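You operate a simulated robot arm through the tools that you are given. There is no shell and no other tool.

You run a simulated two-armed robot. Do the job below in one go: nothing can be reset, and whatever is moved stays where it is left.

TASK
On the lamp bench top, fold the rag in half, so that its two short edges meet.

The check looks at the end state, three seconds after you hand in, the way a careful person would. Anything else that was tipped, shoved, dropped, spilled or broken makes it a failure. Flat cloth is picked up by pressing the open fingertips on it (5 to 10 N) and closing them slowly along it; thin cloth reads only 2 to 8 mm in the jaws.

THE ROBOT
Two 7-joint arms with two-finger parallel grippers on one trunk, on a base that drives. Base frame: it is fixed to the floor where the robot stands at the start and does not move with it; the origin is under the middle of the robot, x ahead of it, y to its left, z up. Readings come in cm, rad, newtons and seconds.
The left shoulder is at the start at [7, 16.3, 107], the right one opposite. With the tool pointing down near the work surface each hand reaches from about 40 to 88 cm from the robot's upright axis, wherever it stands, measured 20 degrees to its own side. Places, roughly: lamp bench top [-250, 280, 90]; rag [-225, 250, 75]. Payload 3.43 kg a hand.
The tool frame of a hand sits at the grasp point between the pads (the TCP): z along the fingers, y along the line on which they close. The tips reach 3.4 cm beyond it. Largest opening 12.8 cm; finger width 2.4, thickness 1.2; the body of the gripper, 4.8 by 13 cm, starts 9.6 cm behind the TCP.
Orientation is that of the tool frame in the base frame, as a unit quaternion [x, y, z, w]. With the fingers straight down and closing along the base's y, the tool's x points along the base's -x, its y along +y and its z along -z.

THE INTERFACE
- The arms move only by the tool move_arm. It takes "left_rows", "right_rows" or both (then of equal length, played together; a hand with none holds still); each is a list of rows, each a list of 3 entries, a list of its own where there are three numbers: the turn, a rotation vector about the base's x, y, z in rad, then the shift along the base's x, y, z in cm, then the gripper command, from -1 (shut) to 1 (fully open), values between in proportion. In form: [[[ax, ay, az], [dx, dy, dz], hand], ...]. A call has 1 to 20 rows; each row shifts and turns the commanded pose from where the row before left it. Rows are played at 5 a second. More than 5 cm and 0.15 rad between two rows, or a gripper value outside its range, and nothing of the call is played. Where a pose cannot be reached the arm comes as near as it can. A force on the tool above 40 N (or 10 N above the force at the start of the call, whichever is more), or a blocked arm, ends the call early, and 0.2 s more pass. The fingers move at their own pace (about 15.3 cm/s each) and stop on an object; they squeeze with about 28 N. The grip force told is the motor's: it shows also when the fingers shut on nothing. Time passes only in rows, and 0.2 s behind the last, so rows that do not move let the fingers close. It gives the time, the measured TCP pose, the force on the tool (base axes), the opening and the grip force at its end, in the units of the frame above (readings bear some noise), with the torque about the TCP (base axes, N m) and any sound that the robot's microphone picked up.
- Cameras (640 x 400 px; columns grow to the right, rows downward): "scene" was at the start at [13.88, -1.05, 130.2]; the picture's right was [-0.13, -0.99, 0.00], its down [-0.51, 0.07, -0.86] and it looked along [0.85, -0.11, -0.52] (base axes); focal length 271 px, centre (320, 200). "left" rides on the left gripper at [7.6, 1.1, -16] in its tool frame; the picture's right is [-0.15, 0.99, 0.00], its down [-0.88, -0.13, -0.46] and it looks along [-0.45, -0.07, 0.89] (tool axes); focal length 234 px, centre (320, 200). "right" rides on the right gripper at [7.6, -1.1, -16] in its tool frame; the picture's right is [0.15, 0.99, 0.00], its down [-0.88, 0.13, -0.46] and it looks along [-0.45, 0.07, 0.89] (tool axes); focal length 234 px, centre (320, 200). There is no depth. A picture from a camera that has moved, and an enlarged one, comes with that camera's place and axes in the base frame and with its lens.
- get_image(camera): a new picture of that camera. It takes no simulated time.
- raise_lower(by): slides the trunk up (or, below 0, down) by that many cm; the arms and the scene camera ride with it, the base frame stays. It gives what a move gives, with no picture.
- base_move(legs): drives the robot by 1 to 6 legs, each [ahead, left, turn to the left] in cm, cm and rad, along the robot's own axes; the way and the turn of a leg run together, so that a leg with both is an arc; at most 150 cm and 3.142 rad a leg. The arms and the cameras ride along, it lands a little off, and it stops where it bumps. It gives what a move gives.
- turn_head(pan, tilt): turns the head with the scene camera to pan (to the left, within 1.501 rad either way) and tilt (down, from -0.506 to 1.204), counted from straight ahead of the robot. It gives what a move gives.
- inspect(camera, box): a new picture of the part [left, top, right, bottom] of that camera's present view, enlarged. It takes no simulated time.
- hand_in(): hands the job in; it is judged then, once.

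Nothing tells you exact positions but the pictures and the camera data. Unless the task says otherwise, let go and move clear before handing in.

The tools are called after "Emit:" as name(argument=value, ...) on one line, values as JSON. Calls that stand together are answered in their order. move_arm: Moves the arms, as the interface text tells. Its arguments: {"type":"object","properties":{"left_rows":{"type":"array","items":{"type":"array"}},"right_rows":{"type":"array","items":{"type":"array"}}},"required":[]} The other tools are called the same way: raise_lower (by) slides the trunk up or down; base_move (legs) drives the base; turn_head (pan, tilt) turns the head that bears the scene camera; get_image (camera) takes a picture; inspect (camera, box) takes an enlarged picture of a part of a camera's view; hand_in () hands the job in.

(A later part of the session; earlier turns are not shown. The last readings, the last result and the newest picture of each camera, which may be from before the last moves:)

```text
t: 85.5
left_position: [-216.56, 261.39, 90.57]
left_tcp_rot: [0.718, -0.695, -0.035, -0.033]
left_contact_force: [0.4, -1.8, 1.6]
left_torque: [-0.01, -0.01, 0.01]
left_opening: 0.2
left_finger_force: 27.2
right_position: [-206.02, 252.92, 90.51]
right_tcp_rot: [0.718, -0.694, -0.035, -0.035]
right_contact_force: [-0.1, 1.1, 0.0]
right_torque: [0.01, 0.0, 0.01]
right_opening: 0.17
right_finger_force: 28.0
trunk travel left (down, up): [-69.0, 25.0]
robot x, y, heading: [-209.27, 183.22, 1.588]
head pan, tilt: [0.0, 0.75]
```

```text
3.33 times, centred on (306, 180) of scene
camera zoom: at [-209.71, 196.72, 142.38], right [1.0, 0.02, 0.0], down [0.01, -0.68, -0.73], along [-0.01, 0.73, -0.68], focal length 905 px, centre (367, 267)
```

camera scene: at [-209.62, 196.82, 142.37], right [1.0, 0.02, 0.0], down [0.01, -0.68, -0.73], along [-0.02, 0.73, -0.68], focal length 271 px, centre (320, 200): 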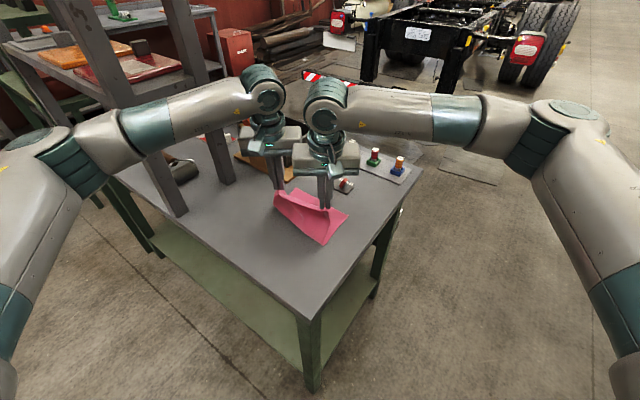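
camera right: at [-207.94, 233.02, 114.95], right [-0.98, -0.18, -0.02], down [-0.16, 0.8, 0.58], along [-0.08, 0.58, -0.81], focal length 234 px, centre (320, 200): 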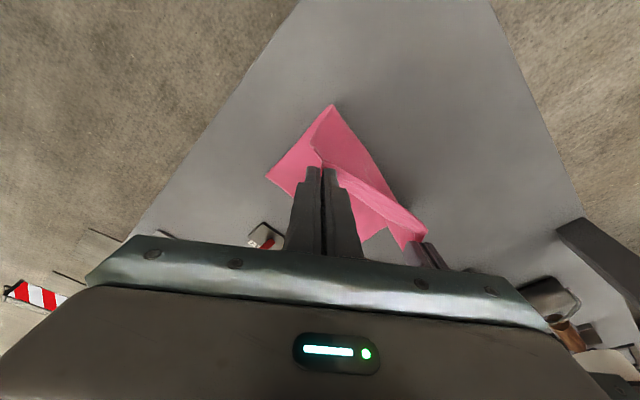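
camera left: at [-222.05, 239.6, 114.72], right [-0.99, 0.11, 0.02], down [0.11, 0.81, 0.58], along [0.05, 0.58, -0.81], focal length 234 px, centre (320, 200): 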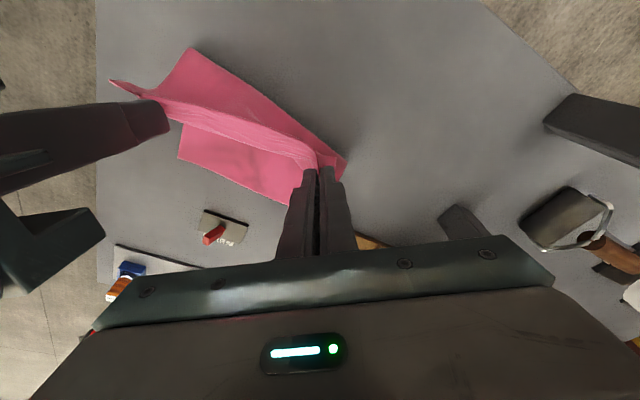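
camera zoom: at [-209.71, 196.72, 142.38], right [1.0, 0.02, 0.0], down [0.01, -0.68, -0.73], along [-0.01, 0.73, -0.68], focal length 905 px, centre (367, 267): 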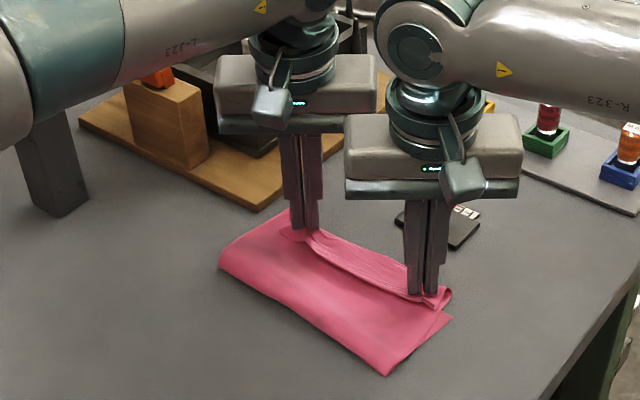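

The hem curled back because the crease rolled too far forward (the crease is only ~8.7 cm from the far edge instead of ~12.8). I'll retrace: pull the pinched edge up and back along a 45° line until it hangs straight above the true middle, then come down along 45° instead.

Emit:
move_arm(left_rows=[[[0, 0, 0], [-0.635, -0.75, 0.9], -1], [[0, 0, 0], [-0.635, -0.75, 0.9], -1], [[0, 0, 0], [-0.635, -0.75, 0.9], -1], [[0, 0, 0], [-0.635, -0.75, 0.9], -1], [[0, 0, 0], [-0.635, -0.75, 0.9], -1], [[0, 0, 0], [-0.635, -0.75, 0.9], -1], [[0, 0, 0], [-0.635, -0.75, 0.9], -1], [[0, 0, 0], [-0.635, -0.75, 0.9], -1], [[0, 0, 0], [-0.635, -0.75, 0.9], -1], [[0, 0, 0], [-0.635, -0.75, 0.9], -1], [[0, 0, 0], [-0.635, -0.75, 0.9], -1], [[0, 0, 0], [-0.635, -0.75, 0.9], -1], [[0, 0, 0], [0, 0, 0], -1]], right_rows=[[[0, 0, 0], [-0.635, -0.75, 0.9], -1], [[0, 0, 0], [-0.635, -0.75, 0.9], -1], [[0, 0, 0], [-0.635, -0.75, 0.9], -1], [[0, 0, 0], [-0.635, -0.75, 0.9], -1], [[0, 0, 0], [-0.635, -0.75, 0.9], -1], [[0, 0, 0], [-0.635, -0.75, 0.9], -1], [[0, 0, 0], [-0.635, -0.75, 0.9], -1], [[0, 0, 0], [-0.635, -0.75, 0.9], -1], [[0, 0, 0], [-0.635, -0.75, 0.9], -1], [[0, 0, 0], [-0.635, -0.75, 0.9], -1], [[0, 0, 0], [-0.635, -0.75, 0.9], -1], [[0, 0, 0], [-0.635, -0.75, 0.9], -1], [[0, 0, 0], [0, 0, 0], -1]])

Emit:
inspect(camera="left", box=[90, 20, 410, 220])

Emit:
inspect(camera="right", box=[200, 60, 520, 260])

Emit:
inspect(camera="scene", box=[210, 120, 402, 240])

```text
t: 88.3
left_position: [-224.26, 252.41, 101.26]
left_tcp_rot: [0.718, -0.694, -0.036, -0.033]
left_contact_force: [1.7, -0.4, -0.8]
left_torque: [-0.06, -0.07, 0.05]
left_opening: 0.22
left_finger_force: 28.0
right_position: [-213.39, 243.92, 101.43]
right_tcp_rot: [0.718, -0.694, -0.035, -0.035]
right_contact_force: [-0.6, 0.6, 0.9]
right_torque: [-0.01, 0.05, 0.03]
right_opening: 0.14
right_finger_force: 28.2
trunk travel left (down, up): [-69.0, 25.0]
robot x, y, heading: [-209.4, 183.51, 1.594]
head pan, tilt: [0.0, 0.75]
```

```text
2.00 times, centred on (250, 120) of left
camera zoom: at [-225.16, 243.28, 116.36], right [-0.99, 0.11, 0.02], down [0.1, 0.84, 0.54], along [0.05, 0.54, -0.84], focal length 468 px, centre (460, 360)
```

zoom: 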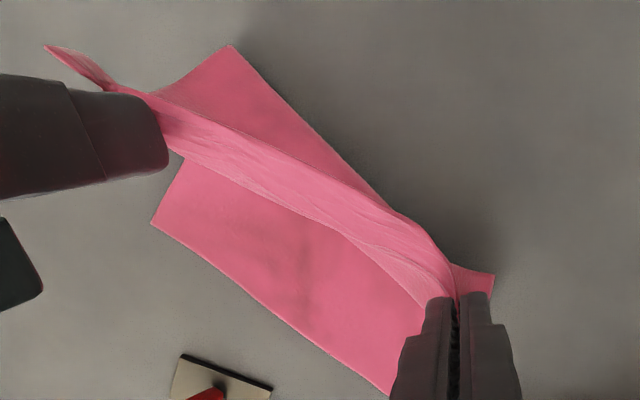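

```text
2.00 times, centred on (360, 160) of right
camera zoom: at [-212.06, 234.91, 116.57], right [-0.98, -0.18, -0.02], down [-0.16, 0.83, 0.54], along [-0.08, 0.53, -0.84], focal length 468 px, centre (240, 280)
```

zoom: 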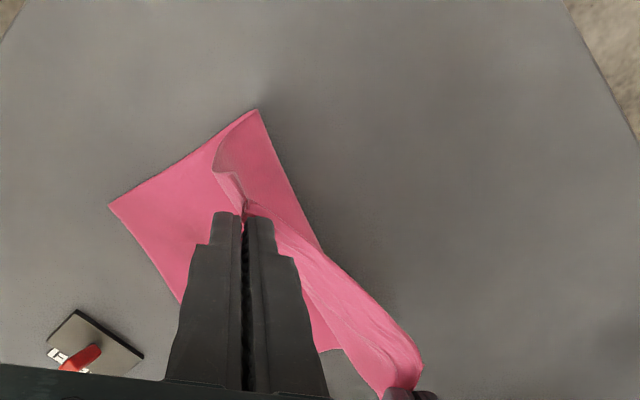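

```text
3.33 times, centred on (306, 180) of scene
camera zoom: at [-209.67, 196.78, 142.38], right [1.0, 0.02, 0.0], down [0.01, -0.68, -0.73], along [-0.02, 0.73, -0.68], focal length 905 px, centre (367, 267)
```

zoom: 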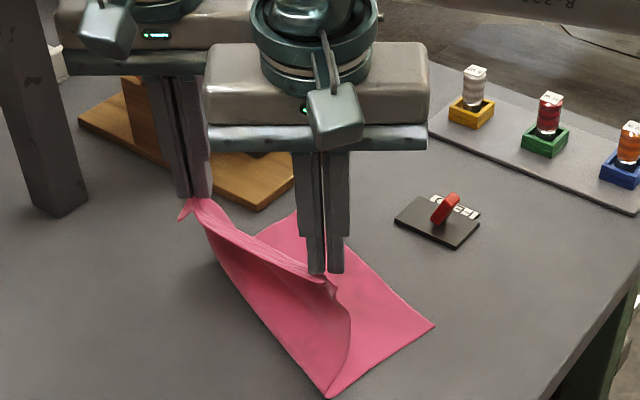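

The sheet now hangs over the middle, but the lower half has turned further clockwise (far edge from C[-205,249.9] to B[-217.9,265.2]). I'll line up the hands parallel to that far edge, with a little slack, before lowering.

Emit:
move_arm(left_rows=[[[0, 0, 0], [-0.22, 0.5, -0.12], -1], [[0, 0, 0], [-0.22, 0.5, -0.12], -1], [[0, 0, 0], [-0.22, 0.5, -0.12], -1], [[0, 0, 0], [-0.22, 0.5, -0.12], -1], [[0, 0, 0], [-0.22, 0.5, -0.12], -1], [[0, 0, 0], [-0.2, 0.5, -0.1], -1], [[0, 0, 0], [0, 0, 0], -1]], right_rows=[[[0, 0, 0], [-0.55, 0.17, -0.12], -1], [[0, 0, 0], [-0.55, 0.17, -0.12], -1], [[0, 0, 0], [-0.55, 0.17, -0.12], -1], [[0, 0, 0], [-0.55, 0.17, -0.12], -1], [[0, 0, 0], [-0.55, 0.17, -0.12], -1], [[0, 0, 0], [-0.5, 0.15, -0.1], -1], [[0, 0, 0], [0, 0, 0], -1]])

Emit:
inspect(camera="left", box=[90, 20, 410, 220])

Emit:
inspect(camera="right", box=[200, 60, 520, 260])

Emit:
inspect(camera="scene", box=[210, 120, 402, 240])

```text
t: 89.9
left_position: [-225.64, 255.17, 100.65]
left_tcp_rot: [0.718, -0.694, -0.036, -0.034]
left_contact_force: [1.3, -0.4, -0.2]
left_torque: [-0.05, 0.0, -0.02]
left_opening: 0.2
left_finger_force: 28.1
right_position: [-216.74, 244.91, 100.59]
right_tcp_rot: [0.718, -0.694, -0.036, -0.036]
right_contact_force: [-0.1, 0.2, -1.3]
right_torque: [-0.02, -0.01, 0.0]
right_opening: 0.15
right_finger_force: 27.9
trunk travel left (down, up): [-69.0, 25.0]
robot x, y, heading: [-209.35, 183.36, 1.594]
head pan, tilt: [0.0, 0.75]
```

```text
2.00 times, centred on (250, 120) of left
camera zoom: at [-226.5, 246.16, 115.66], right [-0.99, 0.11, 0.02], down [0.1, 0.84, 0.54], along [0.05, 0.54, -0.84], focal length 468 px, centre (460, 360)
```

zoom: 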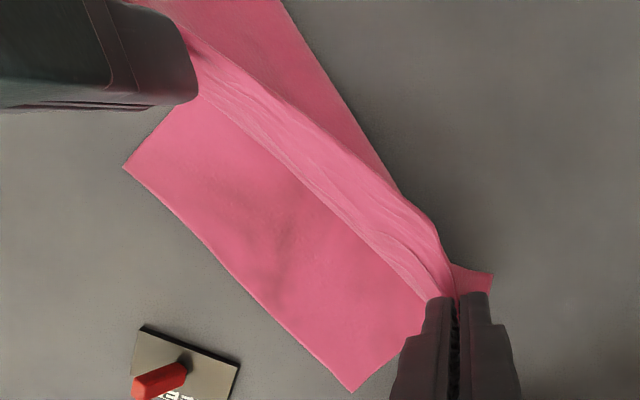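

```text
2.00 times, centred on (360, 160) of right
camera zoom: at [-215.32, 235.85, 115.91], right [-0.98, -0.18, -0.02], down [-0.16, 0.83, 0.54], along [-0.08, 0.54, -0.84], focal length 468 px, centre (240, 280)
```

zoom: 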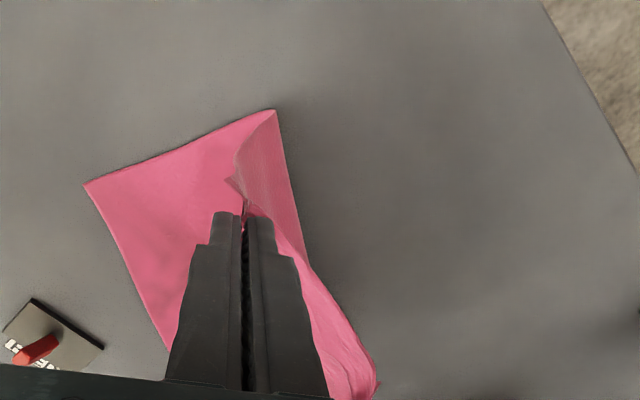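

```text
3.33 times, centred on (306, 180) of scene
camera zoom: at [-209.7, 196.73, 142.38], right [1.0, 0.02, 0.0], down [0.01, -0.68, -0.73], along [-0.01, 0.73, -0.68], focal length 905 px, centre (367, 267)
```

zoom: 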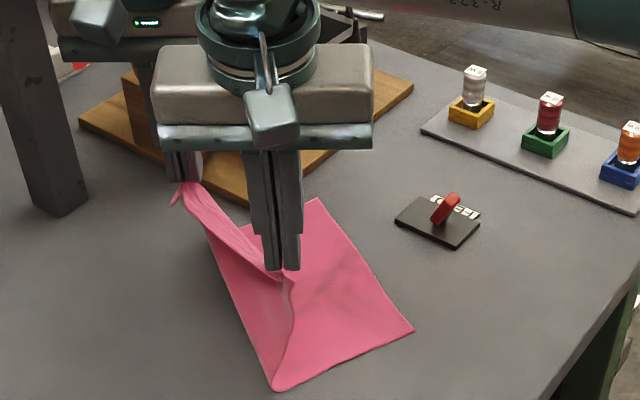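

The lower half follows the hands almost rigidly, so I can steer the whole rag. I'll rotate the hands back counter-clockwise and bring everything a bit toward me to stay within reach.

Emit:
move_arm(left_rows=[[[0, 0, 0], [-0.15, -0.58, 0], -1], [[0, 0, 0], [-0.15, -0.58, 0], -1], [[0, 0, 0], [-0.15, -0.58, 0], -1], [[0, 0, 0], [-0.15, -0.58, 0], -1], [[0, 0, 0], [-0.15, -0.58, 0], -1], [[0, 0, 0], [-0.15, -0.58, 0], -1], [[0, 0, 0], [-0.15, -0.58, 0], -1], [[0, 0, 0], [-0.15, -0.58, 0], -1], [[0, 0, 0], [-0.15, -0.58, 0], -1], [[0, 0, 0], [-0.15, -0.58, 0], -1], [[0, 0, 0], [0, 0, 0], -1]], right_rows=[[[0, 0, 0], [0.145, -0.215, 0], -1], [[0, 0, 0], [0.145, -0.215, 0], -1], [[0, 0, 0], [0.145, -0.215, 0], -1], [[0, 0, 0], [0.145, -0.215, 0], -1], [[0, 0, 0], [0.145, -0.215, 0], -1], [[0, 0, 0], [0.145, -0.215, 0], -1], [[0, 0, 0], [0.145, -0.215, 0], -1], [[0, 0, 0], [0.145, -0.215, 0], -1], [[0, 0, 0], [0.145, -0.215, 0], -1], [[0, 0, 0], [0.145, -0.215, 0], -1], [[0, 0, 0], [0, 0, 0], -1]])

Emit:
inspect(camera="left", box=[90, 20, 410, 220])

Emit:
inspect(camera="right", box=[200, 60, 520, 260])

Emit:
inspect(camera="scene", box=[210, 130, 402, 250])

```text
t: 92.3
left_position: [-227.16, 249.5, 100.51]
left_tcp_rot: [0.717, -0.695, -0.036, -0.034]
left_contact_force: [1.2, -0.7, -0.3]
left_torque: [0.0, -0.05, 0.05]
left_opening: 0.21
left_finger_force: 28.5
right_position: [-215.26, 242.85, 100.78]
right_tcp_rot: [0.718, -0.694, -0.035, -0.035]
right_contact_force: [-0.3, 0.2, -0.3]
right_torque: [0.04, 0.01, 0.0]
right_opening: 0.14
right_finger_force: 27.5
trunk travel left (down, up): [-69.0, 25.0]
robot x, y, heading: [-208.97, 183.3, 1.593]
head pan, tilt: [0.0, 0.75]
```

```text
2.00 times, centred on (250, 120) of left
camera zoom: at [-228.0, 240.41, 115.64], right [-0.99, 0.11, 0.02], down [0.1, 0.84, 0.54], along [0.05, 0.54, -0.84], focal length 468 px, centre (460, 360)
```

zoom: 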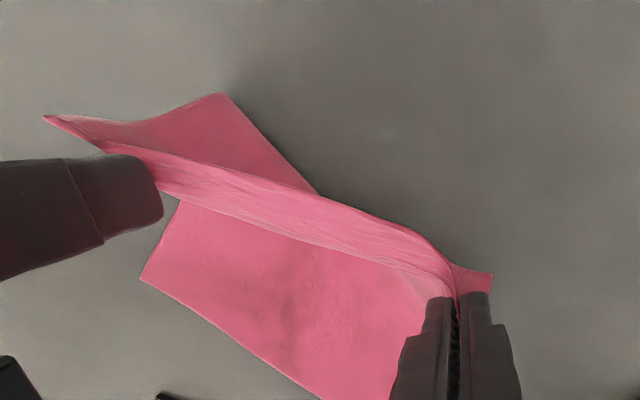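

```text
2.00 times, centred on (360, 160) of right
camera zoom: at [-213.9, 233.75, 115.9], right [-0.98, -0.18, -0.02], down [-0.16, 0.83, 0.54], along [-0.08, 0.53, -0.84], focal length 468 px, centre (240, 280)
```

zoom: 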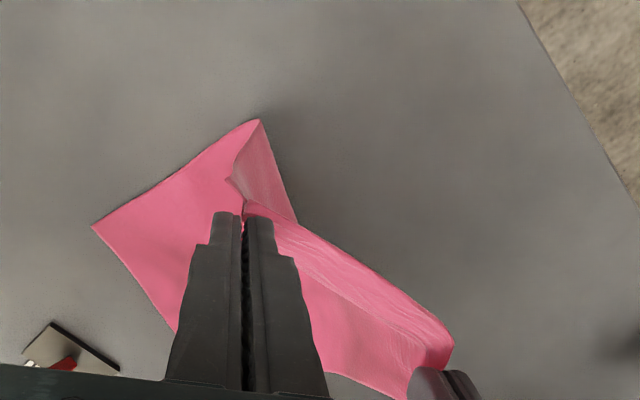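

```text
3.33 times, centred on (306, 190) of scene
camera zoom: at [-209.71, 196.75, 142.38], right [1.0, 0.02, 0.0], down [0.01, -0.68, -0.73], along [-0.01, 0.73, -0.68], focal length 905 px, centre (367, 233)
```

zoom: 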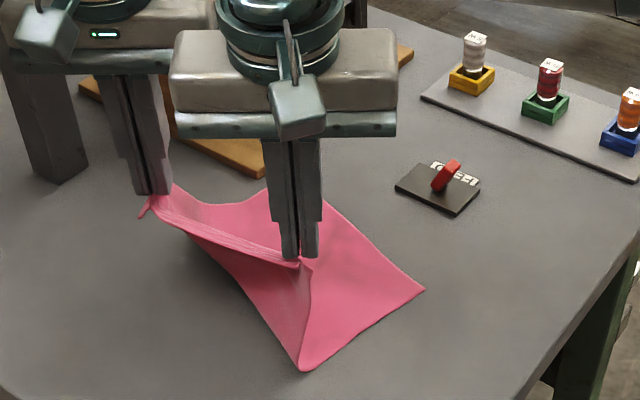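

The lower layer lags with some twist, so I'll let slack decouple it: come down along 45° about 6 cm first, then adjust the left hand forward onto its corner.

Emit:
move_arm(left_rows=[[[0, 0, 0], [0.52, 0.44, -0.6], -1], [[0, 0, 0], [0.52, 0.44, -0.6], -1], [[0, 0, 0], [0.52, 0.44, -0.6], -1], [[0, 0, 0], [0.52, 0.44, -0.6], -1], [[0, 0, 0], [0.52, 0.44, -0.6], -1], [[0, 0, 0], [0.52, 0.44, -0.6], -1], [[0, 0, 0], [0.52, 0.44, -0.6], -1], [[0, 0, 0], [0.52, 0.44, -0.6], -1], [[0, 0, 0], [0.52, 0.44, -0.6], -1], [[0, 0, 0], [0.52, 0.44, -0.6], -1], [[0, 0, 0], [0, 0, 0], -1]], right_rows=[[[0, 0, 0], [0.44, 0.38, -0.6], -1], [[0, 0, 0], [0.44, 0.38, -0.6], -1], [[0, 0, 0], [0.44, 0.38, -0.6], -1], [[0, 0, 0], [0.44, 0.38, -0.6], -1], [[0, 0, 0], [0.44, 0.38, -0.6], -1], [[0, 0, 0], [0.44, 0.38, -0.6], -1], [[0, 0, 0], [0.44, 0.38, -0.6], -1], [[0, 0, 0], [0.44, 0.38, -0.6], -1], [[0, 0, 0], [0.44, 0.38, -0.6], -1], [[0, 0, 0], [0.44, 0.38, -0.6], -1], [[0, 0, 0], [0, 0, 0], -1]])

Emit:
inspect(camera="left", box=[90, 20, 410, 220])

Emit:
inspect(camera="right", box=[200, 60, 520, 260])

Emit:
inspect(camera="scene", box=[210, 130, 402, 250])

```text
t: 94.7
left_position: [-221.89, 253.87, 94.61]
left_tcp_rot: [0.718, -0.695, -0.036, -0.033]
left_contact_force: [-0.2, -0.1, -0.1]
left_torque: [0.04, -0.02, 0.01]
left_opening: 0.23
left_finger_force: 28.4
right_position: [-210.94, 246.67, 94.79]
right_tcp_rot: [0.718, -0.694, -0.036, -0.036]
right_contact_force: [-0.3, -0.7, 0.3]
right_torque: [-0.03, -0.03, -0.03]
right_opening: 0.15
right_finger_force: 28.0
trunk travel left (down, up): [-69.0, 25.0]
robot x, y, heading: [-209.66, 182.94, 1.59]
head pan, tilt: [0.0, 0.75]
```

```text
2.00 times, centred on (250, 120) of left
camera zoom: at [-222.84, 244.72, 109.6], right [-0.99, 0.11, 0.02], down [0.1, 0.84, 0.54], along [0.05, 0.54, -0.84], focal length 468 px, centre (460, 360)
```

zoom: 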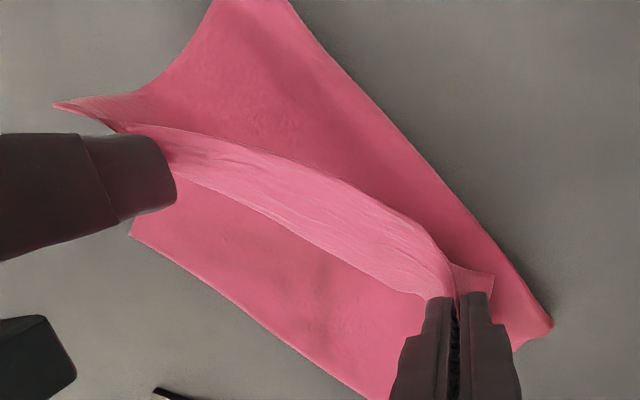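

```text
2.00 times, centred on (360, 160) of right
camera zoom: at [-209.54, 237.53, 109.9], right [-0.98, -0.18, -0.02], down [-0.16, 0.83, 0.54], along [-0.08, 0.54, -0.84], focal length 468 px, centre (240, 280)
```

zoom: 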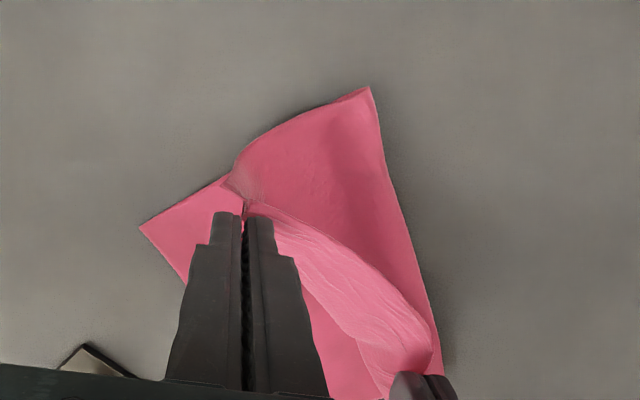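

```text
3.33 times, centred on (306, 190) of scene
camera zoom: at [-209.74, 196.71, 142.39], right [1.0, 0.02, 0.0], down [0.01, -0.68, -0.73], along [-0.01, 0.73, -0.68], focal length 905 px, centre (367, 233)
```

zoom: 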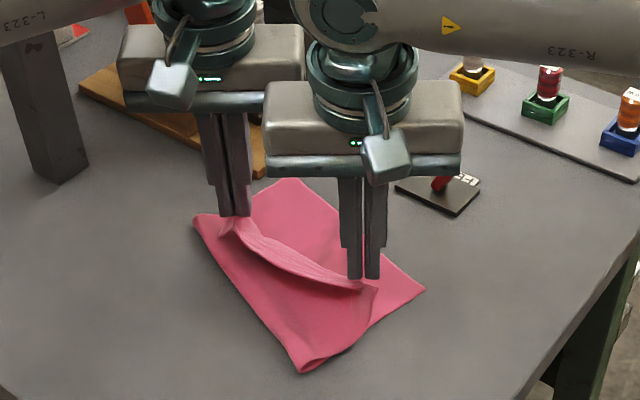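

The lower layer stayed put this time (B≈[-218.7,264.8], C≈[-205.9,250.2]). Now I'll move each pinch on to its far corner while lowering.

Emit:
move_arm(left_rows=[[[0, 0, 0], [0.44, 0.86, -0.1], -1], [[0, 0, 0], [0.44, 0.86, -0.1], -1], [[0, 0, 0], [0.44, 0.86, -0.2], -1], [[0, 0, 0], [0.44, 0.86, -0.3], -1], [[0, 0, 0], [0.44, 0.86, -0.4], -1], [[0, 0, 0], [0.44, 0.86, -0.4], -1], [[0, 0, 0], [0.44, 0.86, -0.5], -1], [[0, 0, 0], [0.44, 0.86, -0.5], -1], [[0, 0, 0], [0.31, 0.6, -0.5], -1], [[0, 0, 0], [0.26, 0.52, -0.4], -1], [[0, 0, 0], [0.18, 0.34, -0.3], -1], [[0, 0, 0], [0.13, 0.26, -0.2], -1], [[0, 0, 0], [0, 0, 0], -1]], right_rows=[[[0, 0, 0], [0.25, 0.64, -0.5], -1], [[0, 0, 0], [0.25, 0.64, -0.5], -1], [[0, 0, 0], [0.25, 0.64, -0.5], -1], [[0, 0, 0], [0.25, 0.64, -0.5], -1], [[0, 0, 0], [0.25, 0.64, -0.4], -1], [[0, 0, 0], [0.25, 0.64, -0.4], -1], [[0, 0, 0], [0.25, 0.64, -0.4], -1], [[0, 0, 0], [0.25, 0.64, -0.3], -1], [[0, 0, 0], [0.17, 0.45, -0.3], -1], [[0, 0, 0], [0.15, 0.38, -0.2], -1], [[0, 0, 0], [0.1, 0.26, -0.1], -1], [[0, 0, 0], [0.08, 0.19, -0.1], -1], [[0, 0, 0], [0, 0, 0], -1]])

Emit:
inspect(camera="left", box=[90, 20, 410, 220])

Emit:
inspect(camera="right", box=[200, 60, 520, 260])

Emit:
inspect(camera="scene", box=[210, 130, 402, 250])

```text
t: 97.5
left_position: [-217.4, 262.56, 90.84]
left_tcp_rot: [0.717, -0.695, -0.036, -0.034]
left_contact_force: [-0.7, 0.7, -0.4]
left_torque: [-0.01, -0.01, 0.0]
left_opening: 0.17
left_finger_force: 27.5
right_position: [-208.42, 253.1, 90.56]
right_tcp_rot: [0.719, -0.693, -0.035, -0.036]
right_contact_force: [-1.0, -0.3, 0.6]
right_torque: [0.02, 0.01, 0.0]
right_opening: 0.18
right_finger_force: 27.0
trunk travel left (down, up): [-69.0, 25.0]
robot x, y, heading: [-209.38, 183.63, 1.591]
head pan, tilt: [0.0, 0.75]
```

```text
2.00 times, centred on (250, 120) of left
camera zoom: at [-218.38, 253.41, 105.84], right [-0.99, 0.11, 0.02], down [0.1, 0.84, 0.54], along [0.05, 0.54, -0.84], focal length 468 px, centre (460, 360)
```

zoom: 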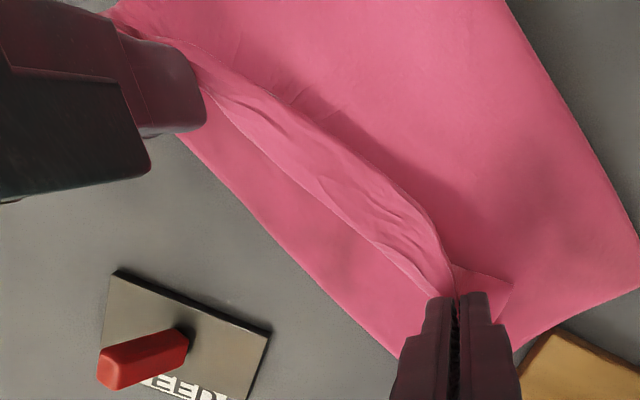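

```text
2.00 times, centred on (360, 160) of right
camera zoom: at [-207.0, 243.93, 105.77], right [-0.98, -0.18, -0.02], down [-0.16, 0.83, 0.54], along [-0.08, 0.53, -0.84], focal length 468 px, centre (240, 280)
```

zoom: 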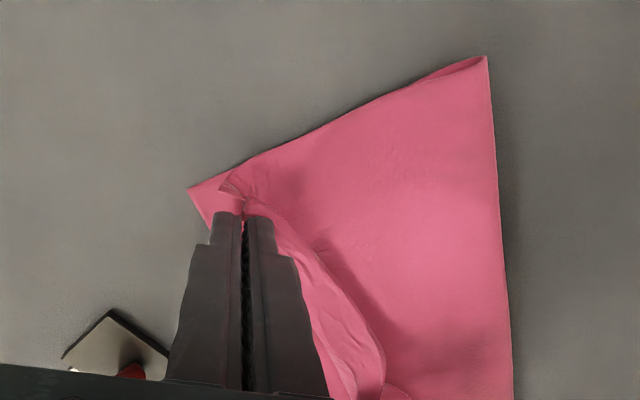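

```text
3.33 times, centred on (306, 190) of scene
camera zoom: at [-209.72, 196.73, 142.38], right [1.0, 0.02, 0.0], down [0.01, -0.68, -0.73], along [-0.01, 0.73, -0.68], focal length 905 px, centre (367, 233)
```

zoom: 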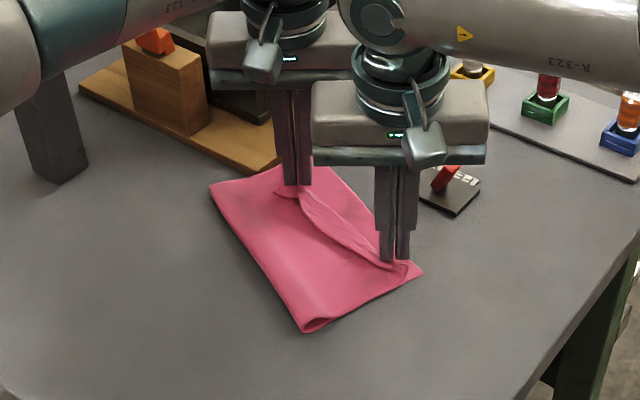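

The crease is now parallel to the far edge at ~11.7 cm, but the pinched edge is short of it: ~4.6 cm on the left and ~2 cm on the right. I'll slide both pinches forward and slightly left.

Emit:
move_arm(left_rows=[[[0, 0, 0], [0.19, 0.49, 0.05], -1], [[0, 0, 0], [0.19, 0.49, 0.05], -1], [[0, 0, 0], [0.19, 0.49, 0], -1], [[0, 0, 0], [0.19, 0.49, 0], -1], [[0, 0, 0], [0.19, 0.49, 0], -1], [[0, 0, 0], [0.19, 0.49, 0], -1], [[0, 0, 0], [0.19, 0.49, 0], -1], [[0, 0, 0], [0.19, 0.49, 0], -1], [[0, 0, 0], [0, 0, 0], -1]], right_rows=[[[0, 0, 0], [0.016, 0.305, 0.05], -1], [[0, 0, 0], [0.016, 0.305, 0.05], -1], [[0, 0, 0], [0.016, 0.305, 0], -1], [[0, 0, 0], [0.016, 0.305, 0], -1], [[0, 0, 0], [0.016, 0.305, 0], -1], [[0, 0, 0], [0.016, 0.305, 0], -1], [[0, 0, 0], [0.016, 0.305, 0], -1], [[0, 0, 0], [0.016, 0.305, 0], -1], [[0, 0, 0], [0, 0, 0], -1]])

Emit:
inspect(camera="left", box=[90, 20, 410, 220])

Emit:
inspect(camera="right", box=[200, 60, 520, 260])

Emit:
inspect(camera="scene", box=[210, 130, 402, 250])

```text
t: 99.5
left_position: [-216.02, 266.48, 90.9]
left_tcp_rot: [0.718, -0.694, -0.035, -0.033]
left_contact_force: [0.4, -0.7, -0.4]
left_torque: [-0.06, -0.03, -0.01]
left_opening: 0.24
left_finger_force: 27.9
right_position: [-208.23, 255.44, 90.58]
right_tcp_rot: [0.718, -0.695, -0.034, -0.035]
right_contact_force: [-0.1, 0.2, -0.1]
right_torque: [0.04, 0.01, -0.03]
right_opening: 0.14
right_finger_force: 28.3
trunk travel left (down, up): [-69.0, 25.0]
robot x, y, heading: [-209.32, 183.19, 1.592]
head pan, tilt: [0.0, 0.75]
```

```text
2.00 times, centred on (250, 120) of left
camera zoom: at [-216.93, 257.28, 105.9], right [-0.99, 0.11, 0.02], down [0.1, 0.84, 0.54], along [0.05, 0.54, -0.84], focal length 468 px, centre (460, 360)
```

zoom: 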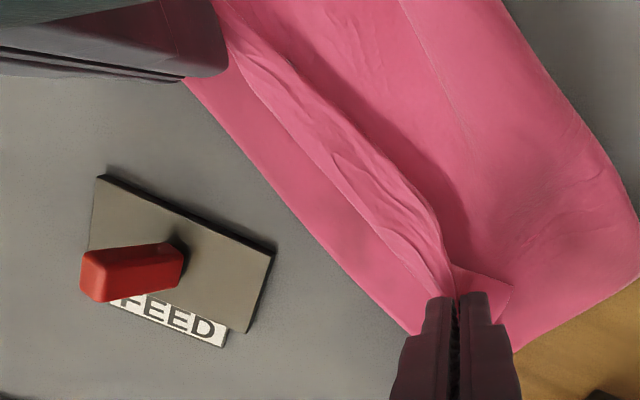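

```text
2.00 times, centred on (360, 160) of right
camera zoom: at [-206.92, 246.33, 105.84], right [-0.98, -0.18, -0.02], down [-0.16, 0.83, 0.54], along [-0.08, 0.54, -0.84], focal length 468 px, centre (240, 280)
```

zoom: 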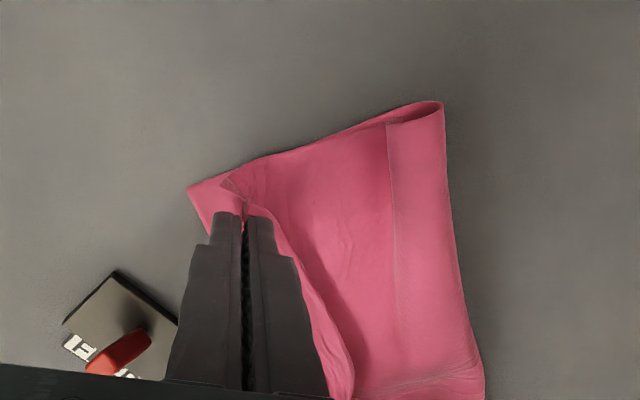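

```text
3.33 times, centred on (306, 190) of scene
camera zoom: at [-209.78, 196.74, 142.38], right [1.0, 0.02, 0.0], down [0.01, -0.68, -0.73], along [-0.01, 0.73, -0.68], focal length 905 px, centre (367, 233)
```

zoom: 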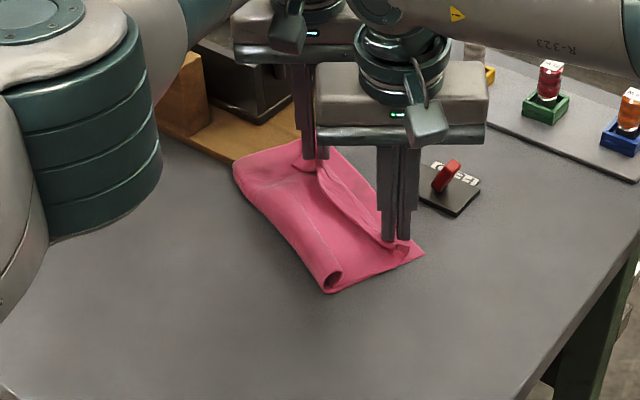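

The hem still curls back slightly in front of the fingers, and pulling further just drags the rag. I'll release here, back off upward and see how the edge falls.

Emit:
move_arm(left_rows=[[[0, 0, 0], [0, 0, -0.3], -0.9], [[0, 0, 0], [0, 0, 0], -0.8], [[0, 0, 0], [0, 0, 0], -0.7], [[0, 0, 0], [0, 0, 0.3], -0.65], [[0, 0, 0], [0, 0, 1], -0.65], [[0, 0, 0], [0, 0, 2], -0.65], [[0, 0, 0], [0, 0, 3], -0.65], [[0, 0, 0], [0, 0, 3], -0.65], [[0, 0, 0], [-0.5, -2, 3], -0.65], [[0, 0, 0], [-1, -3, 3], -0.65], [[0, 0, 0], [-1, -3, 1], -0.65]], right_rows=[[[0, 0, 0], [0, 0, 0], -0.9], [[0, 0, 0], [0, 0, 0], -0.8], [[0, 0, 0], [0, 0, 0], -0.7], [[0, 0, 0], [0, 0, 0.3], -0.65], [[0, 0, 0], [0, 0, 1], -0.65], [[0, 0, 0], [0, 0, 2], -0.65], [[0, 0, 0], [0, 0, 3], -0.65], [[0, 0, 0], [0, 0, 3], -0.65], [[0, 0, 0], [1, -2, 3], -0.65], [[0, 0, 0], [2, -3, 3], -0.65], [[0, 0, 0], [3, -3, 1], -0.65]])

Emit:
get_image(camera="scene")

Emit:
get_image(camera="left")

Emit:
get_image(camera="right")

```text
t: 101.9
left_position: [-218.59, 258.29, 107.16]
left_tcp_rot: [0.718, -0.695, -0.037, -0.034]
left_contact_force: [0.5, -0.3, -0.8]
left_torque: [0.02, 0.01, -0.02]
left_opening: 2.25
left_finger_force: 0.1
right_position: [-201.9, 247.23, 107.16]
right_tcp_rot: [0.718, -0.694, -0.036, -0.036]
right_contact_force: [-0.6, -0.8, 0.1]
right_torque: [0.0, 0.02, -0.02]
right_opening: 2.27
right_finger_force: 0.1
trunk travel left (down, up): [-69.0, 25.0]
robot x, y, heading: [-209.56, 183.24, 1.596]
head pan, tilt: [0.0, 0.75]
```

```text
taken
camera scene: at [-209.61, 196.59, 142.4], right [1.0, 0.02, 0.0], down [0.01, -0.68, -0.73], along [-0.02, 0.73, -0.68], focal length 271 px, centre (320, 200)
```

scene: 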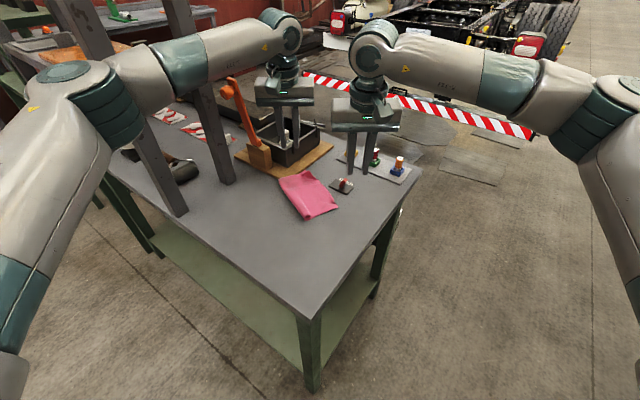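

```text
taken
camera left: at [-219.54, 249.19, 122.14], right [-0.99, 0.11, 0.02], down [0.1, 0.83, 0.54], along [0.05, 0.54, -0.84], focal length 234 px, centre (320, 200)
```

left: 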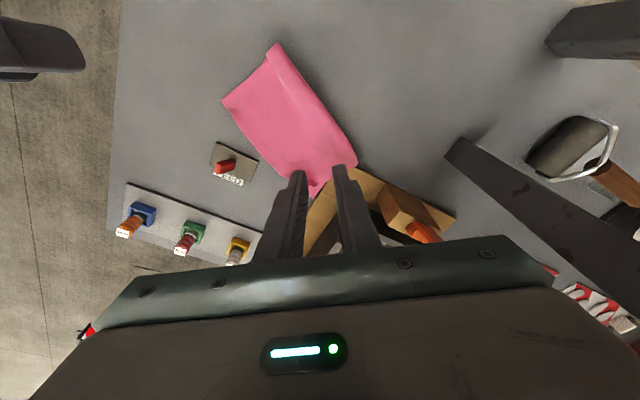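

```text
taken
camera right: at [-200.52, 238.17, 122.25], right [-0.98, -0.18, -0.02], down [-0.16, 0.82, 0.54], along [-0.08, 0.54, -0.84], focal length 234 px, centre (320, 200)
```

right: 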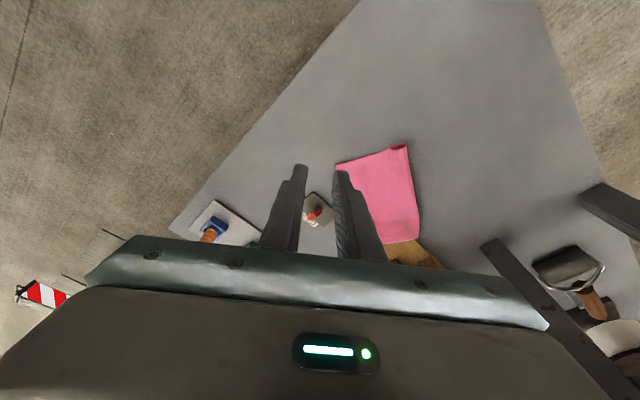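

It looks quite flat now. I'll pull the arms back out of the view and zoom in on the folded rag.

Emit:
move_arm(left_rows=[[[0, 0, 0], [-1, -3.5, 1], -0.65], [[0, 0, 0], [-1, -3.5, 1], -0.65], [[0, 0, 0], [-1, -3.5, 1], -0.65], [[0, 0, 0], [-1, -3.5, 1], -0.65], [[0, 0, 0], [-0.5, -3, 1], -0.65]], right_rows=[[[0, 0, 0], [3, -2.5, 1], -0.65], [[0, 0, 0], [3, -2.5, 1], -0.65], [[0, 0, 0], [2, -2.5, 1], -0.65], [[0, 0, 0], [2, -2, 1], -0.65], [[0, 0, 0], [0, 0, 0], -0.65]])

Emit:
inspect(camera="scene", box=[240, 150, 368, 230])

Emit:
inspect(camera="left", box=[160, 20, 400, 220])

Emit:
inspect(camera="right", box=[280, 60, 520, 260])

```text
t: 103.1
left_position: [-223.15, 241.54, 111.8]
left_tcp_rot: [0.718, -0.695, -0.035, -0.033]
left_contact_force: [-1.1, 0.2, -0.4]
left_torque: [0.0, 0.0, 0.0]
left_opening: 2.25
left_finger_force: 0.1
right_position: [-192.33, 238.08, 110.99]
right_tcp_rot: [0.718, -0.694, -0.034, -0.036]
right_contact_force: [-0.9, 0.5, 0.6]
right_torque: [-0.01, -0.05, 0.02]
right_opening: 2.25
right_finger_force: 0.0
trunk travel left (down, up): [-69.0, 25.0]
robot x, y, heading: [-209.52, 183.19, 1.595]
head pan, tilt: [0.0, 0.75]
```

```text
5.00 times, centred on (304, 190) of scene
camera zoom: at [-209.8, 196.73, 142.38], right [1.0, 0.02, 0.0], down [0.01, -0.68, -0.73], along [-0.01, 0.73, -0.68], focal length 1357 px, centre (400, 250)
```

zoom: 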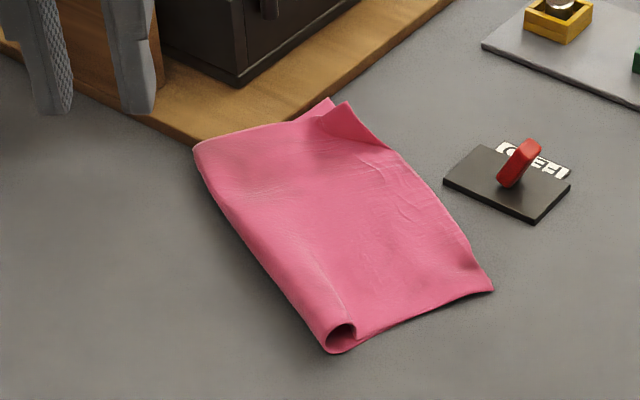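

```text
2.00 times, centred on (280, 120) of left
camera zoom: at [-224.05, 232.39, 126.81], right [-0.99, 0.11, 0.02], down [0.1, 0.84, 0.54], along [0.05, 0.54, -0.84], focal length 468 px, centre (400, 360)
```

zoom: 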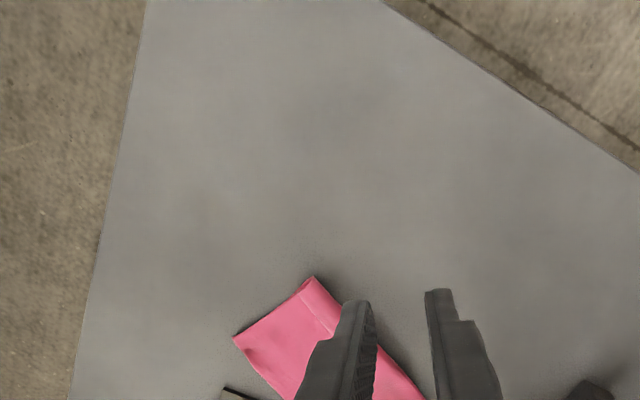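

```text
2.00 times, centred on (400, 160) of right
camera zoom: at [-190.96, 228.97, 126.15], right [-0.98, -0.18, -0.02], down [-0.16, 0.83, 0.54], along [-0.08, 0.53, -0.84], focal length 468 px, centre (160, 280)
```

zoom: 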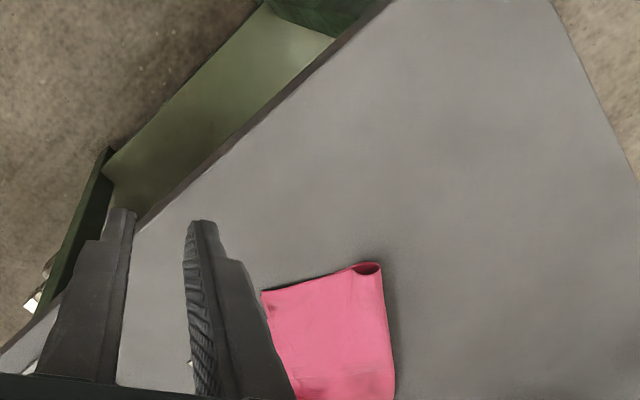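

The hem unfurled nicely: the rag lies folded with the edges together along the far side. To check how well the edges line up there, I'll turn the right wrist camera to look from the right/far side.

Emit:
move_arm(right_rows=[[[0, 0, 0.14], [0.6, 2, 0], -0.65], [[0, 0, 0.14], [0.6, 2, 0], -0.65], [[0, 0, 0.14], [0.6, 2, 0], -0.65], [[0, 0, 0.14], [0.6, 2, 0], -0.65], [[0, 0, 0.14], [0.6, 2, 0], -0.65], [[0, 0, 0.14], [0.6, 2, 0], -0.65], [[0, 0, 0.14], [0.6, 2, 0], -0.65], [[0, 0, 0.14], [0.6, 2, 0], -0.65], [[0, 0, 0.14], [0.6, 2, 0], -0.65], [[0, 0, 0.14], [0.6, 2, 0], -0.65], [[0, 0, 0.14], [0.6, 2, 0], -0.65]])

Emit:
get_image(camera="right")

Emit:
get_image(camera="scene")

```text
t: 105.5
left_position: [-223.04, 241.62, 111.86]
left_tcp_rot: [0.717, -0.695, -0.036, -0.034]
left_contact_force: [0.3, -1.2, 0.1]
left_torque: [0.01, 0.02, -0.01]
left_opening: 2.23
left_finger_force: 0.1
right_position: [-189.03, 248.96, 110.79]
right_tcp_rot: [0.926, -0.373, -0.046, -0.019]
right_contact_force: [-0.3, -0.5, 0.4]
right_torque: [0.01, 0.02, 0.02]
right_opening: 2.24
right_finger_force: 0.0
right hand out of reach, approached as far as the arm can: row 6, 7, 8, 9, 10, 11
trunk travel left (down, up): [-69.0, 25.0]
robot x, y, heading: [-209.42, 183.46, 1.589]
head pan, tilt: [0.0, 0.75]
```

```text
taken
camera right: at [-181.7, 243.43, 126.08], right [-0.58, -0.81, -0.02], down [-0.69, 0.48, 0.54], along [-0.43, 0.33, -0.84], focal length 234 px, centre (320, 200)
```

right: 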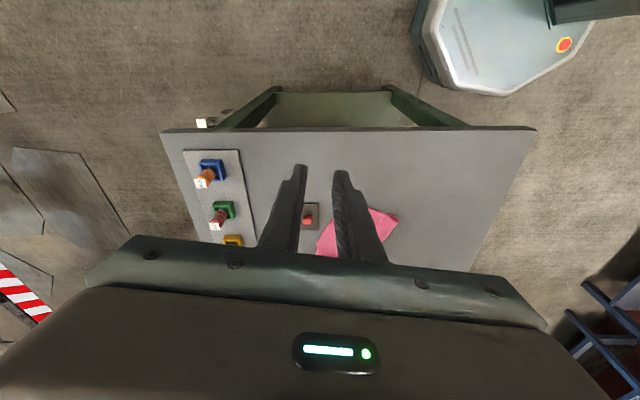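

```text
taken
camera scene: at [-209.71, 196.74, 142.38], right [1.0, 0.02, 0.0], down [0.01, -0.68, -0.73], along [-0.01, 0.73, -0.68], focal length 271 px, centre (320, 200)
```

scene: 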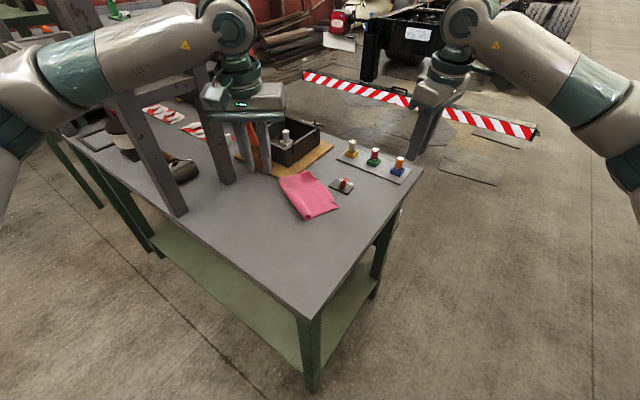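

The yaw limits that view. I'll turn the right wrist back and bring its camera directly above the rag instead.

Emit:
move_arm(right_rows=[[[0, 0, -0.14], [0, 0, 0], -0.65], [[0, 0, -0.14], [0, 0, 0], -0.65], [[0, 0, -0.14], [0, 0, 0], -0.65], [[0, 0, -0.14], [0, 0, 0], -0.65], [[0, 0, -0.14], [0, 0, 0], -0.65], [[0, 0, -0.14], [-1, 0, 0], -0.65], [[0, 0, -0.14], [-2, 0, 0], -0.65], [[0, 0, -0.14], [-2, 0, -0.5], -0.65], [[0, 0, -0.14], [-3, -0.5, -0.5], -0.65], [[0, 0, -0.14], [-3, -0.5, -1], -0.65], [[0, 0, -0.14], [-4, -1, -1], -0.65], [[0, 0, 0], [0, 0, 0], -0.65]])

Emit:
get_image(camera="right")

```text
t: 108.1
left_position: [-222.93, 241.6, 111.81]
left_tcp_rot: [0.718, -0.695, -0.036, -0.033]
left_contact_force: [0.1, -0.3, 0.3]
left_torque: [-0.01, 0.03, -0.01]
left_opening: 2.25
left_finger_force: 0.0
right_position: [-204.07, 246.69, 107.95]
right_tcp_rot: [-0.405, 0.913, 0.02, 0.045]
right_contact_force: [0.4, -0.3, -0.7]
right_torque: [-0.02, 0.04, 0.0]
right_opening: 2.23
right_finger_force: 0.0
trunk travel left (down, up): [-69.0, 25.0]
robot x, y, heading: [-209.42, 183.62, 1.595]
head pan, tilt: [0.0, 0.75]
```

```text
taken
camera right: at [-209.37, 239.24, 123.18], right [-0.83, 0.56, -0.02], down [0.46, 0.7, 0.54], along [0.31, 0.44, -0.84], focal length 234 px, centre (320, 200)
```

right: 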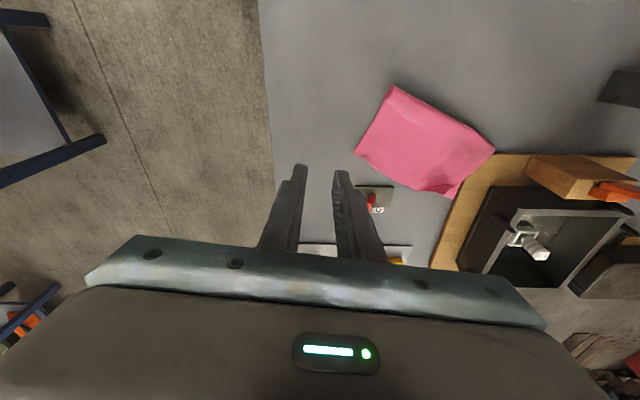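

This view sees the far edge well. Zooming in.

Emit:
inspect(camera="right", box=[340, 70, 516, 210])

Emit:
inspect(camera="right", box=[400, 120, 512, 210])

```text
2.86 times, centred on (428, 140) of right
camera zoom: at [-209.37, 239.24, 123.18], right [-0.83, 0.56, -0.02], down [0.46, 0.7, 0.54], along [0.31, 0.44, -0.84], focal length 669 px, centre (11, 371)
```

zoom: 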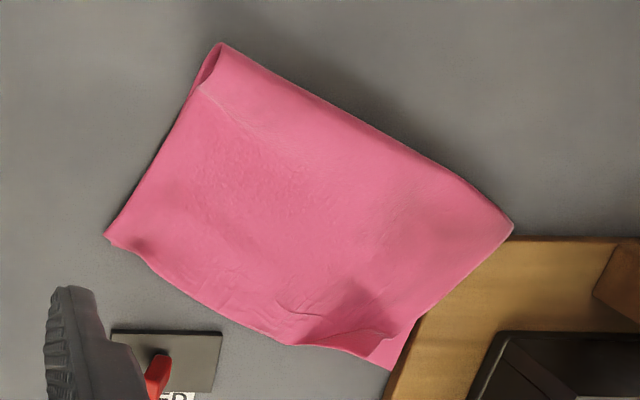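

```text
4.44 times, centred on (456, 165) of right
camera zoom: at [-209.37, 239.24, 123.18], right [-0.83, 0.56, -0.02], down [0.46, 0.7, 0.54], along [0.31, 0.44, -0.84], focal length 1041 px, centre (-284, 356)
```

zoom: 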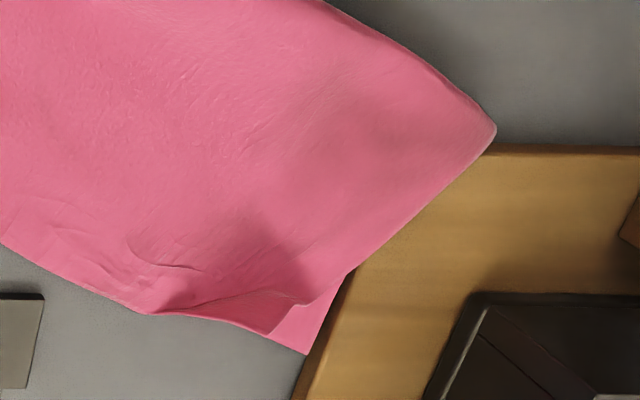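

The edges nearly coincide, though the lower far-left corner peeks out about 1 cm and the top layer is wrinkled there. I'll move the camera closer for a better look at the edge.

Emit:
move_arm(right_rows=[[[0, 0, 0], [1, 1.5, -0.5], -0.65], [[0, 0, 0], [1, 1.5, -0.5], -0.65], [[0, 0, 0], [1, 1.5, -0.5], -0.65], [[0, 0, 0], [1, 1.5, -0.5], -0.65], [[0, 0, 0], [1, 1.5, -0.5], -0.65], [[0, 0, 0], [1, 1.5, -0.5], -0.65]])

Emit:
get_image(camera="right")

Emit:
inspect(camera="right", box=[360, 40, 520, 160])

```text
t: 109.5
left_position: [-223.01, 241.52, 111.84]
left_tcp_rot: [0.718, -0.695, -0.036, -0.033]
left_contact_force: [-0.5, -0.5, 0.9]
left_torque: [0.01, -0.03, 0.0]
left_opening: 2.24
left_finger_force: 0.1
right_position: [-197.84, 255.96, 105.0]
right_tcp_rot: [-0.405, 0.913, 0.019, 0.046]
right_contact_force: [-0.5, 0.3, 0.7]
right_torque: [-0.02, 0.03, -0.04]
right_opening: 2.22
right_finger_force: 0.1
trunk travel left (down, up): [-69.0, 25.0]
robot x, y, heading: [-209.61, 183.11, 1.595]
head pan, tilt: [0.0, 0.75]
```

```text
taken
camera right: at [-203.27, 248.48, 120.19], right [-0.83, 0.56, -0.02], down [0.46, 0.7, 0.54], along [0.31, 0.44, -0.84], focal length 234 px, centre (320, 200)
```

right: 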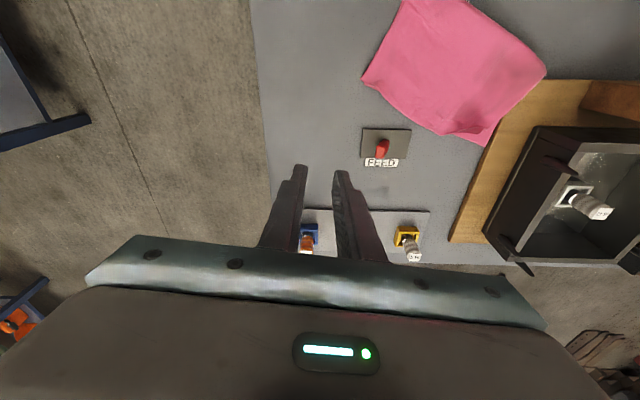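

```text
3.33 times, centred on (440, 100) of right
camera zoom: at [-203.27, 248.48, 120.19], right [-0.83, 0.56, -0.02], down [0.46, 0.7, 0.54], along [0.31, 0.44, -0.84], focal length 781 px, centre (-80, 533)
```

zoom: 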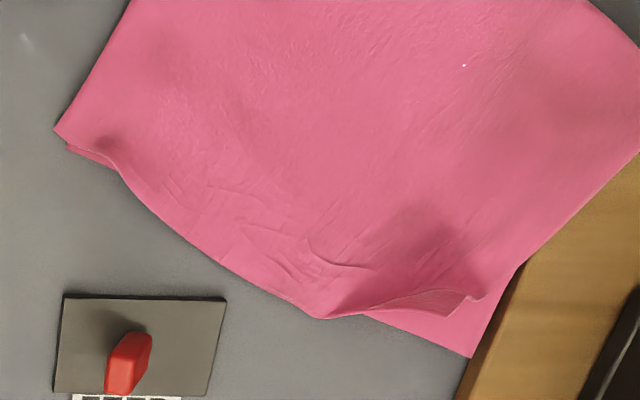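

Corner D meets C within ~1 cm, but corner A sits ~2.9 cm short of B with a curled hem. Let me zoom tighter on that corner before deciding on a touch-up.

Emit:
inspect(camera="right", box=[430, 90, 510, 150])

Emit:
inspect(camera="right", box=[355, 60, 435, 120])

Emit:
inspect(camera="scene", box=[270, 160, 350, 210])

```text
6.67 times, centred on (470, 120) of right
camera zoom: at [-203.27, 248.48, 120.19], right [-0.83, 0.56, -0.02], down [0.46, 0.7, 0.54], along [0.31, 0.44, -0.84], focal length 1561 px, centre (-680, 733)
```

zoom: 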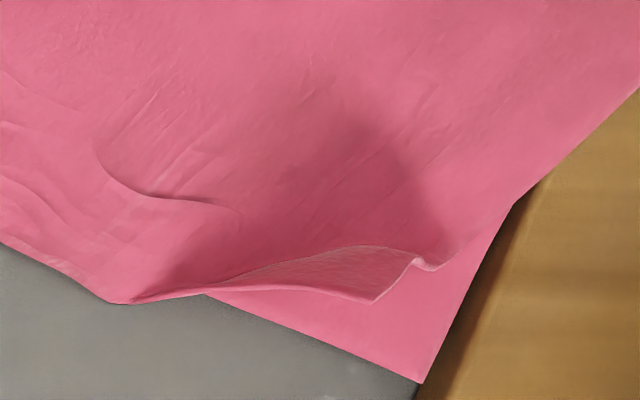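

```text
6.67 times, centred on (395, 90) of right
camera zoom: at [-203.27, 248.48, 120.19], right [-0.83, 0.56, -0.02], down [0.46, 0.7, 0.54], along [0.31, 0.44, -0.84], focal length 1561 px, centre (-180, 933)
```

zoom: 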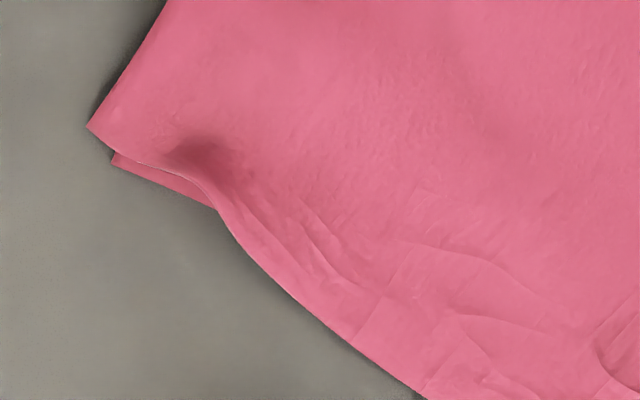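

```text
8.00 times, centred on (310, 185) of scene
camera zoom: at [-209.69, 196.78, 142.38], right [1.0, 0.02, 0.0], down [0.01, -0.68, -0.73], along [-0.02, 0.73, -0.68], focal length 2172 px, centre (400, 320)
```

zoom: 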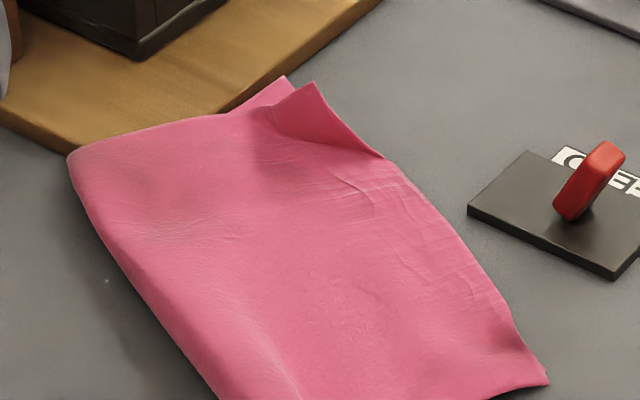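

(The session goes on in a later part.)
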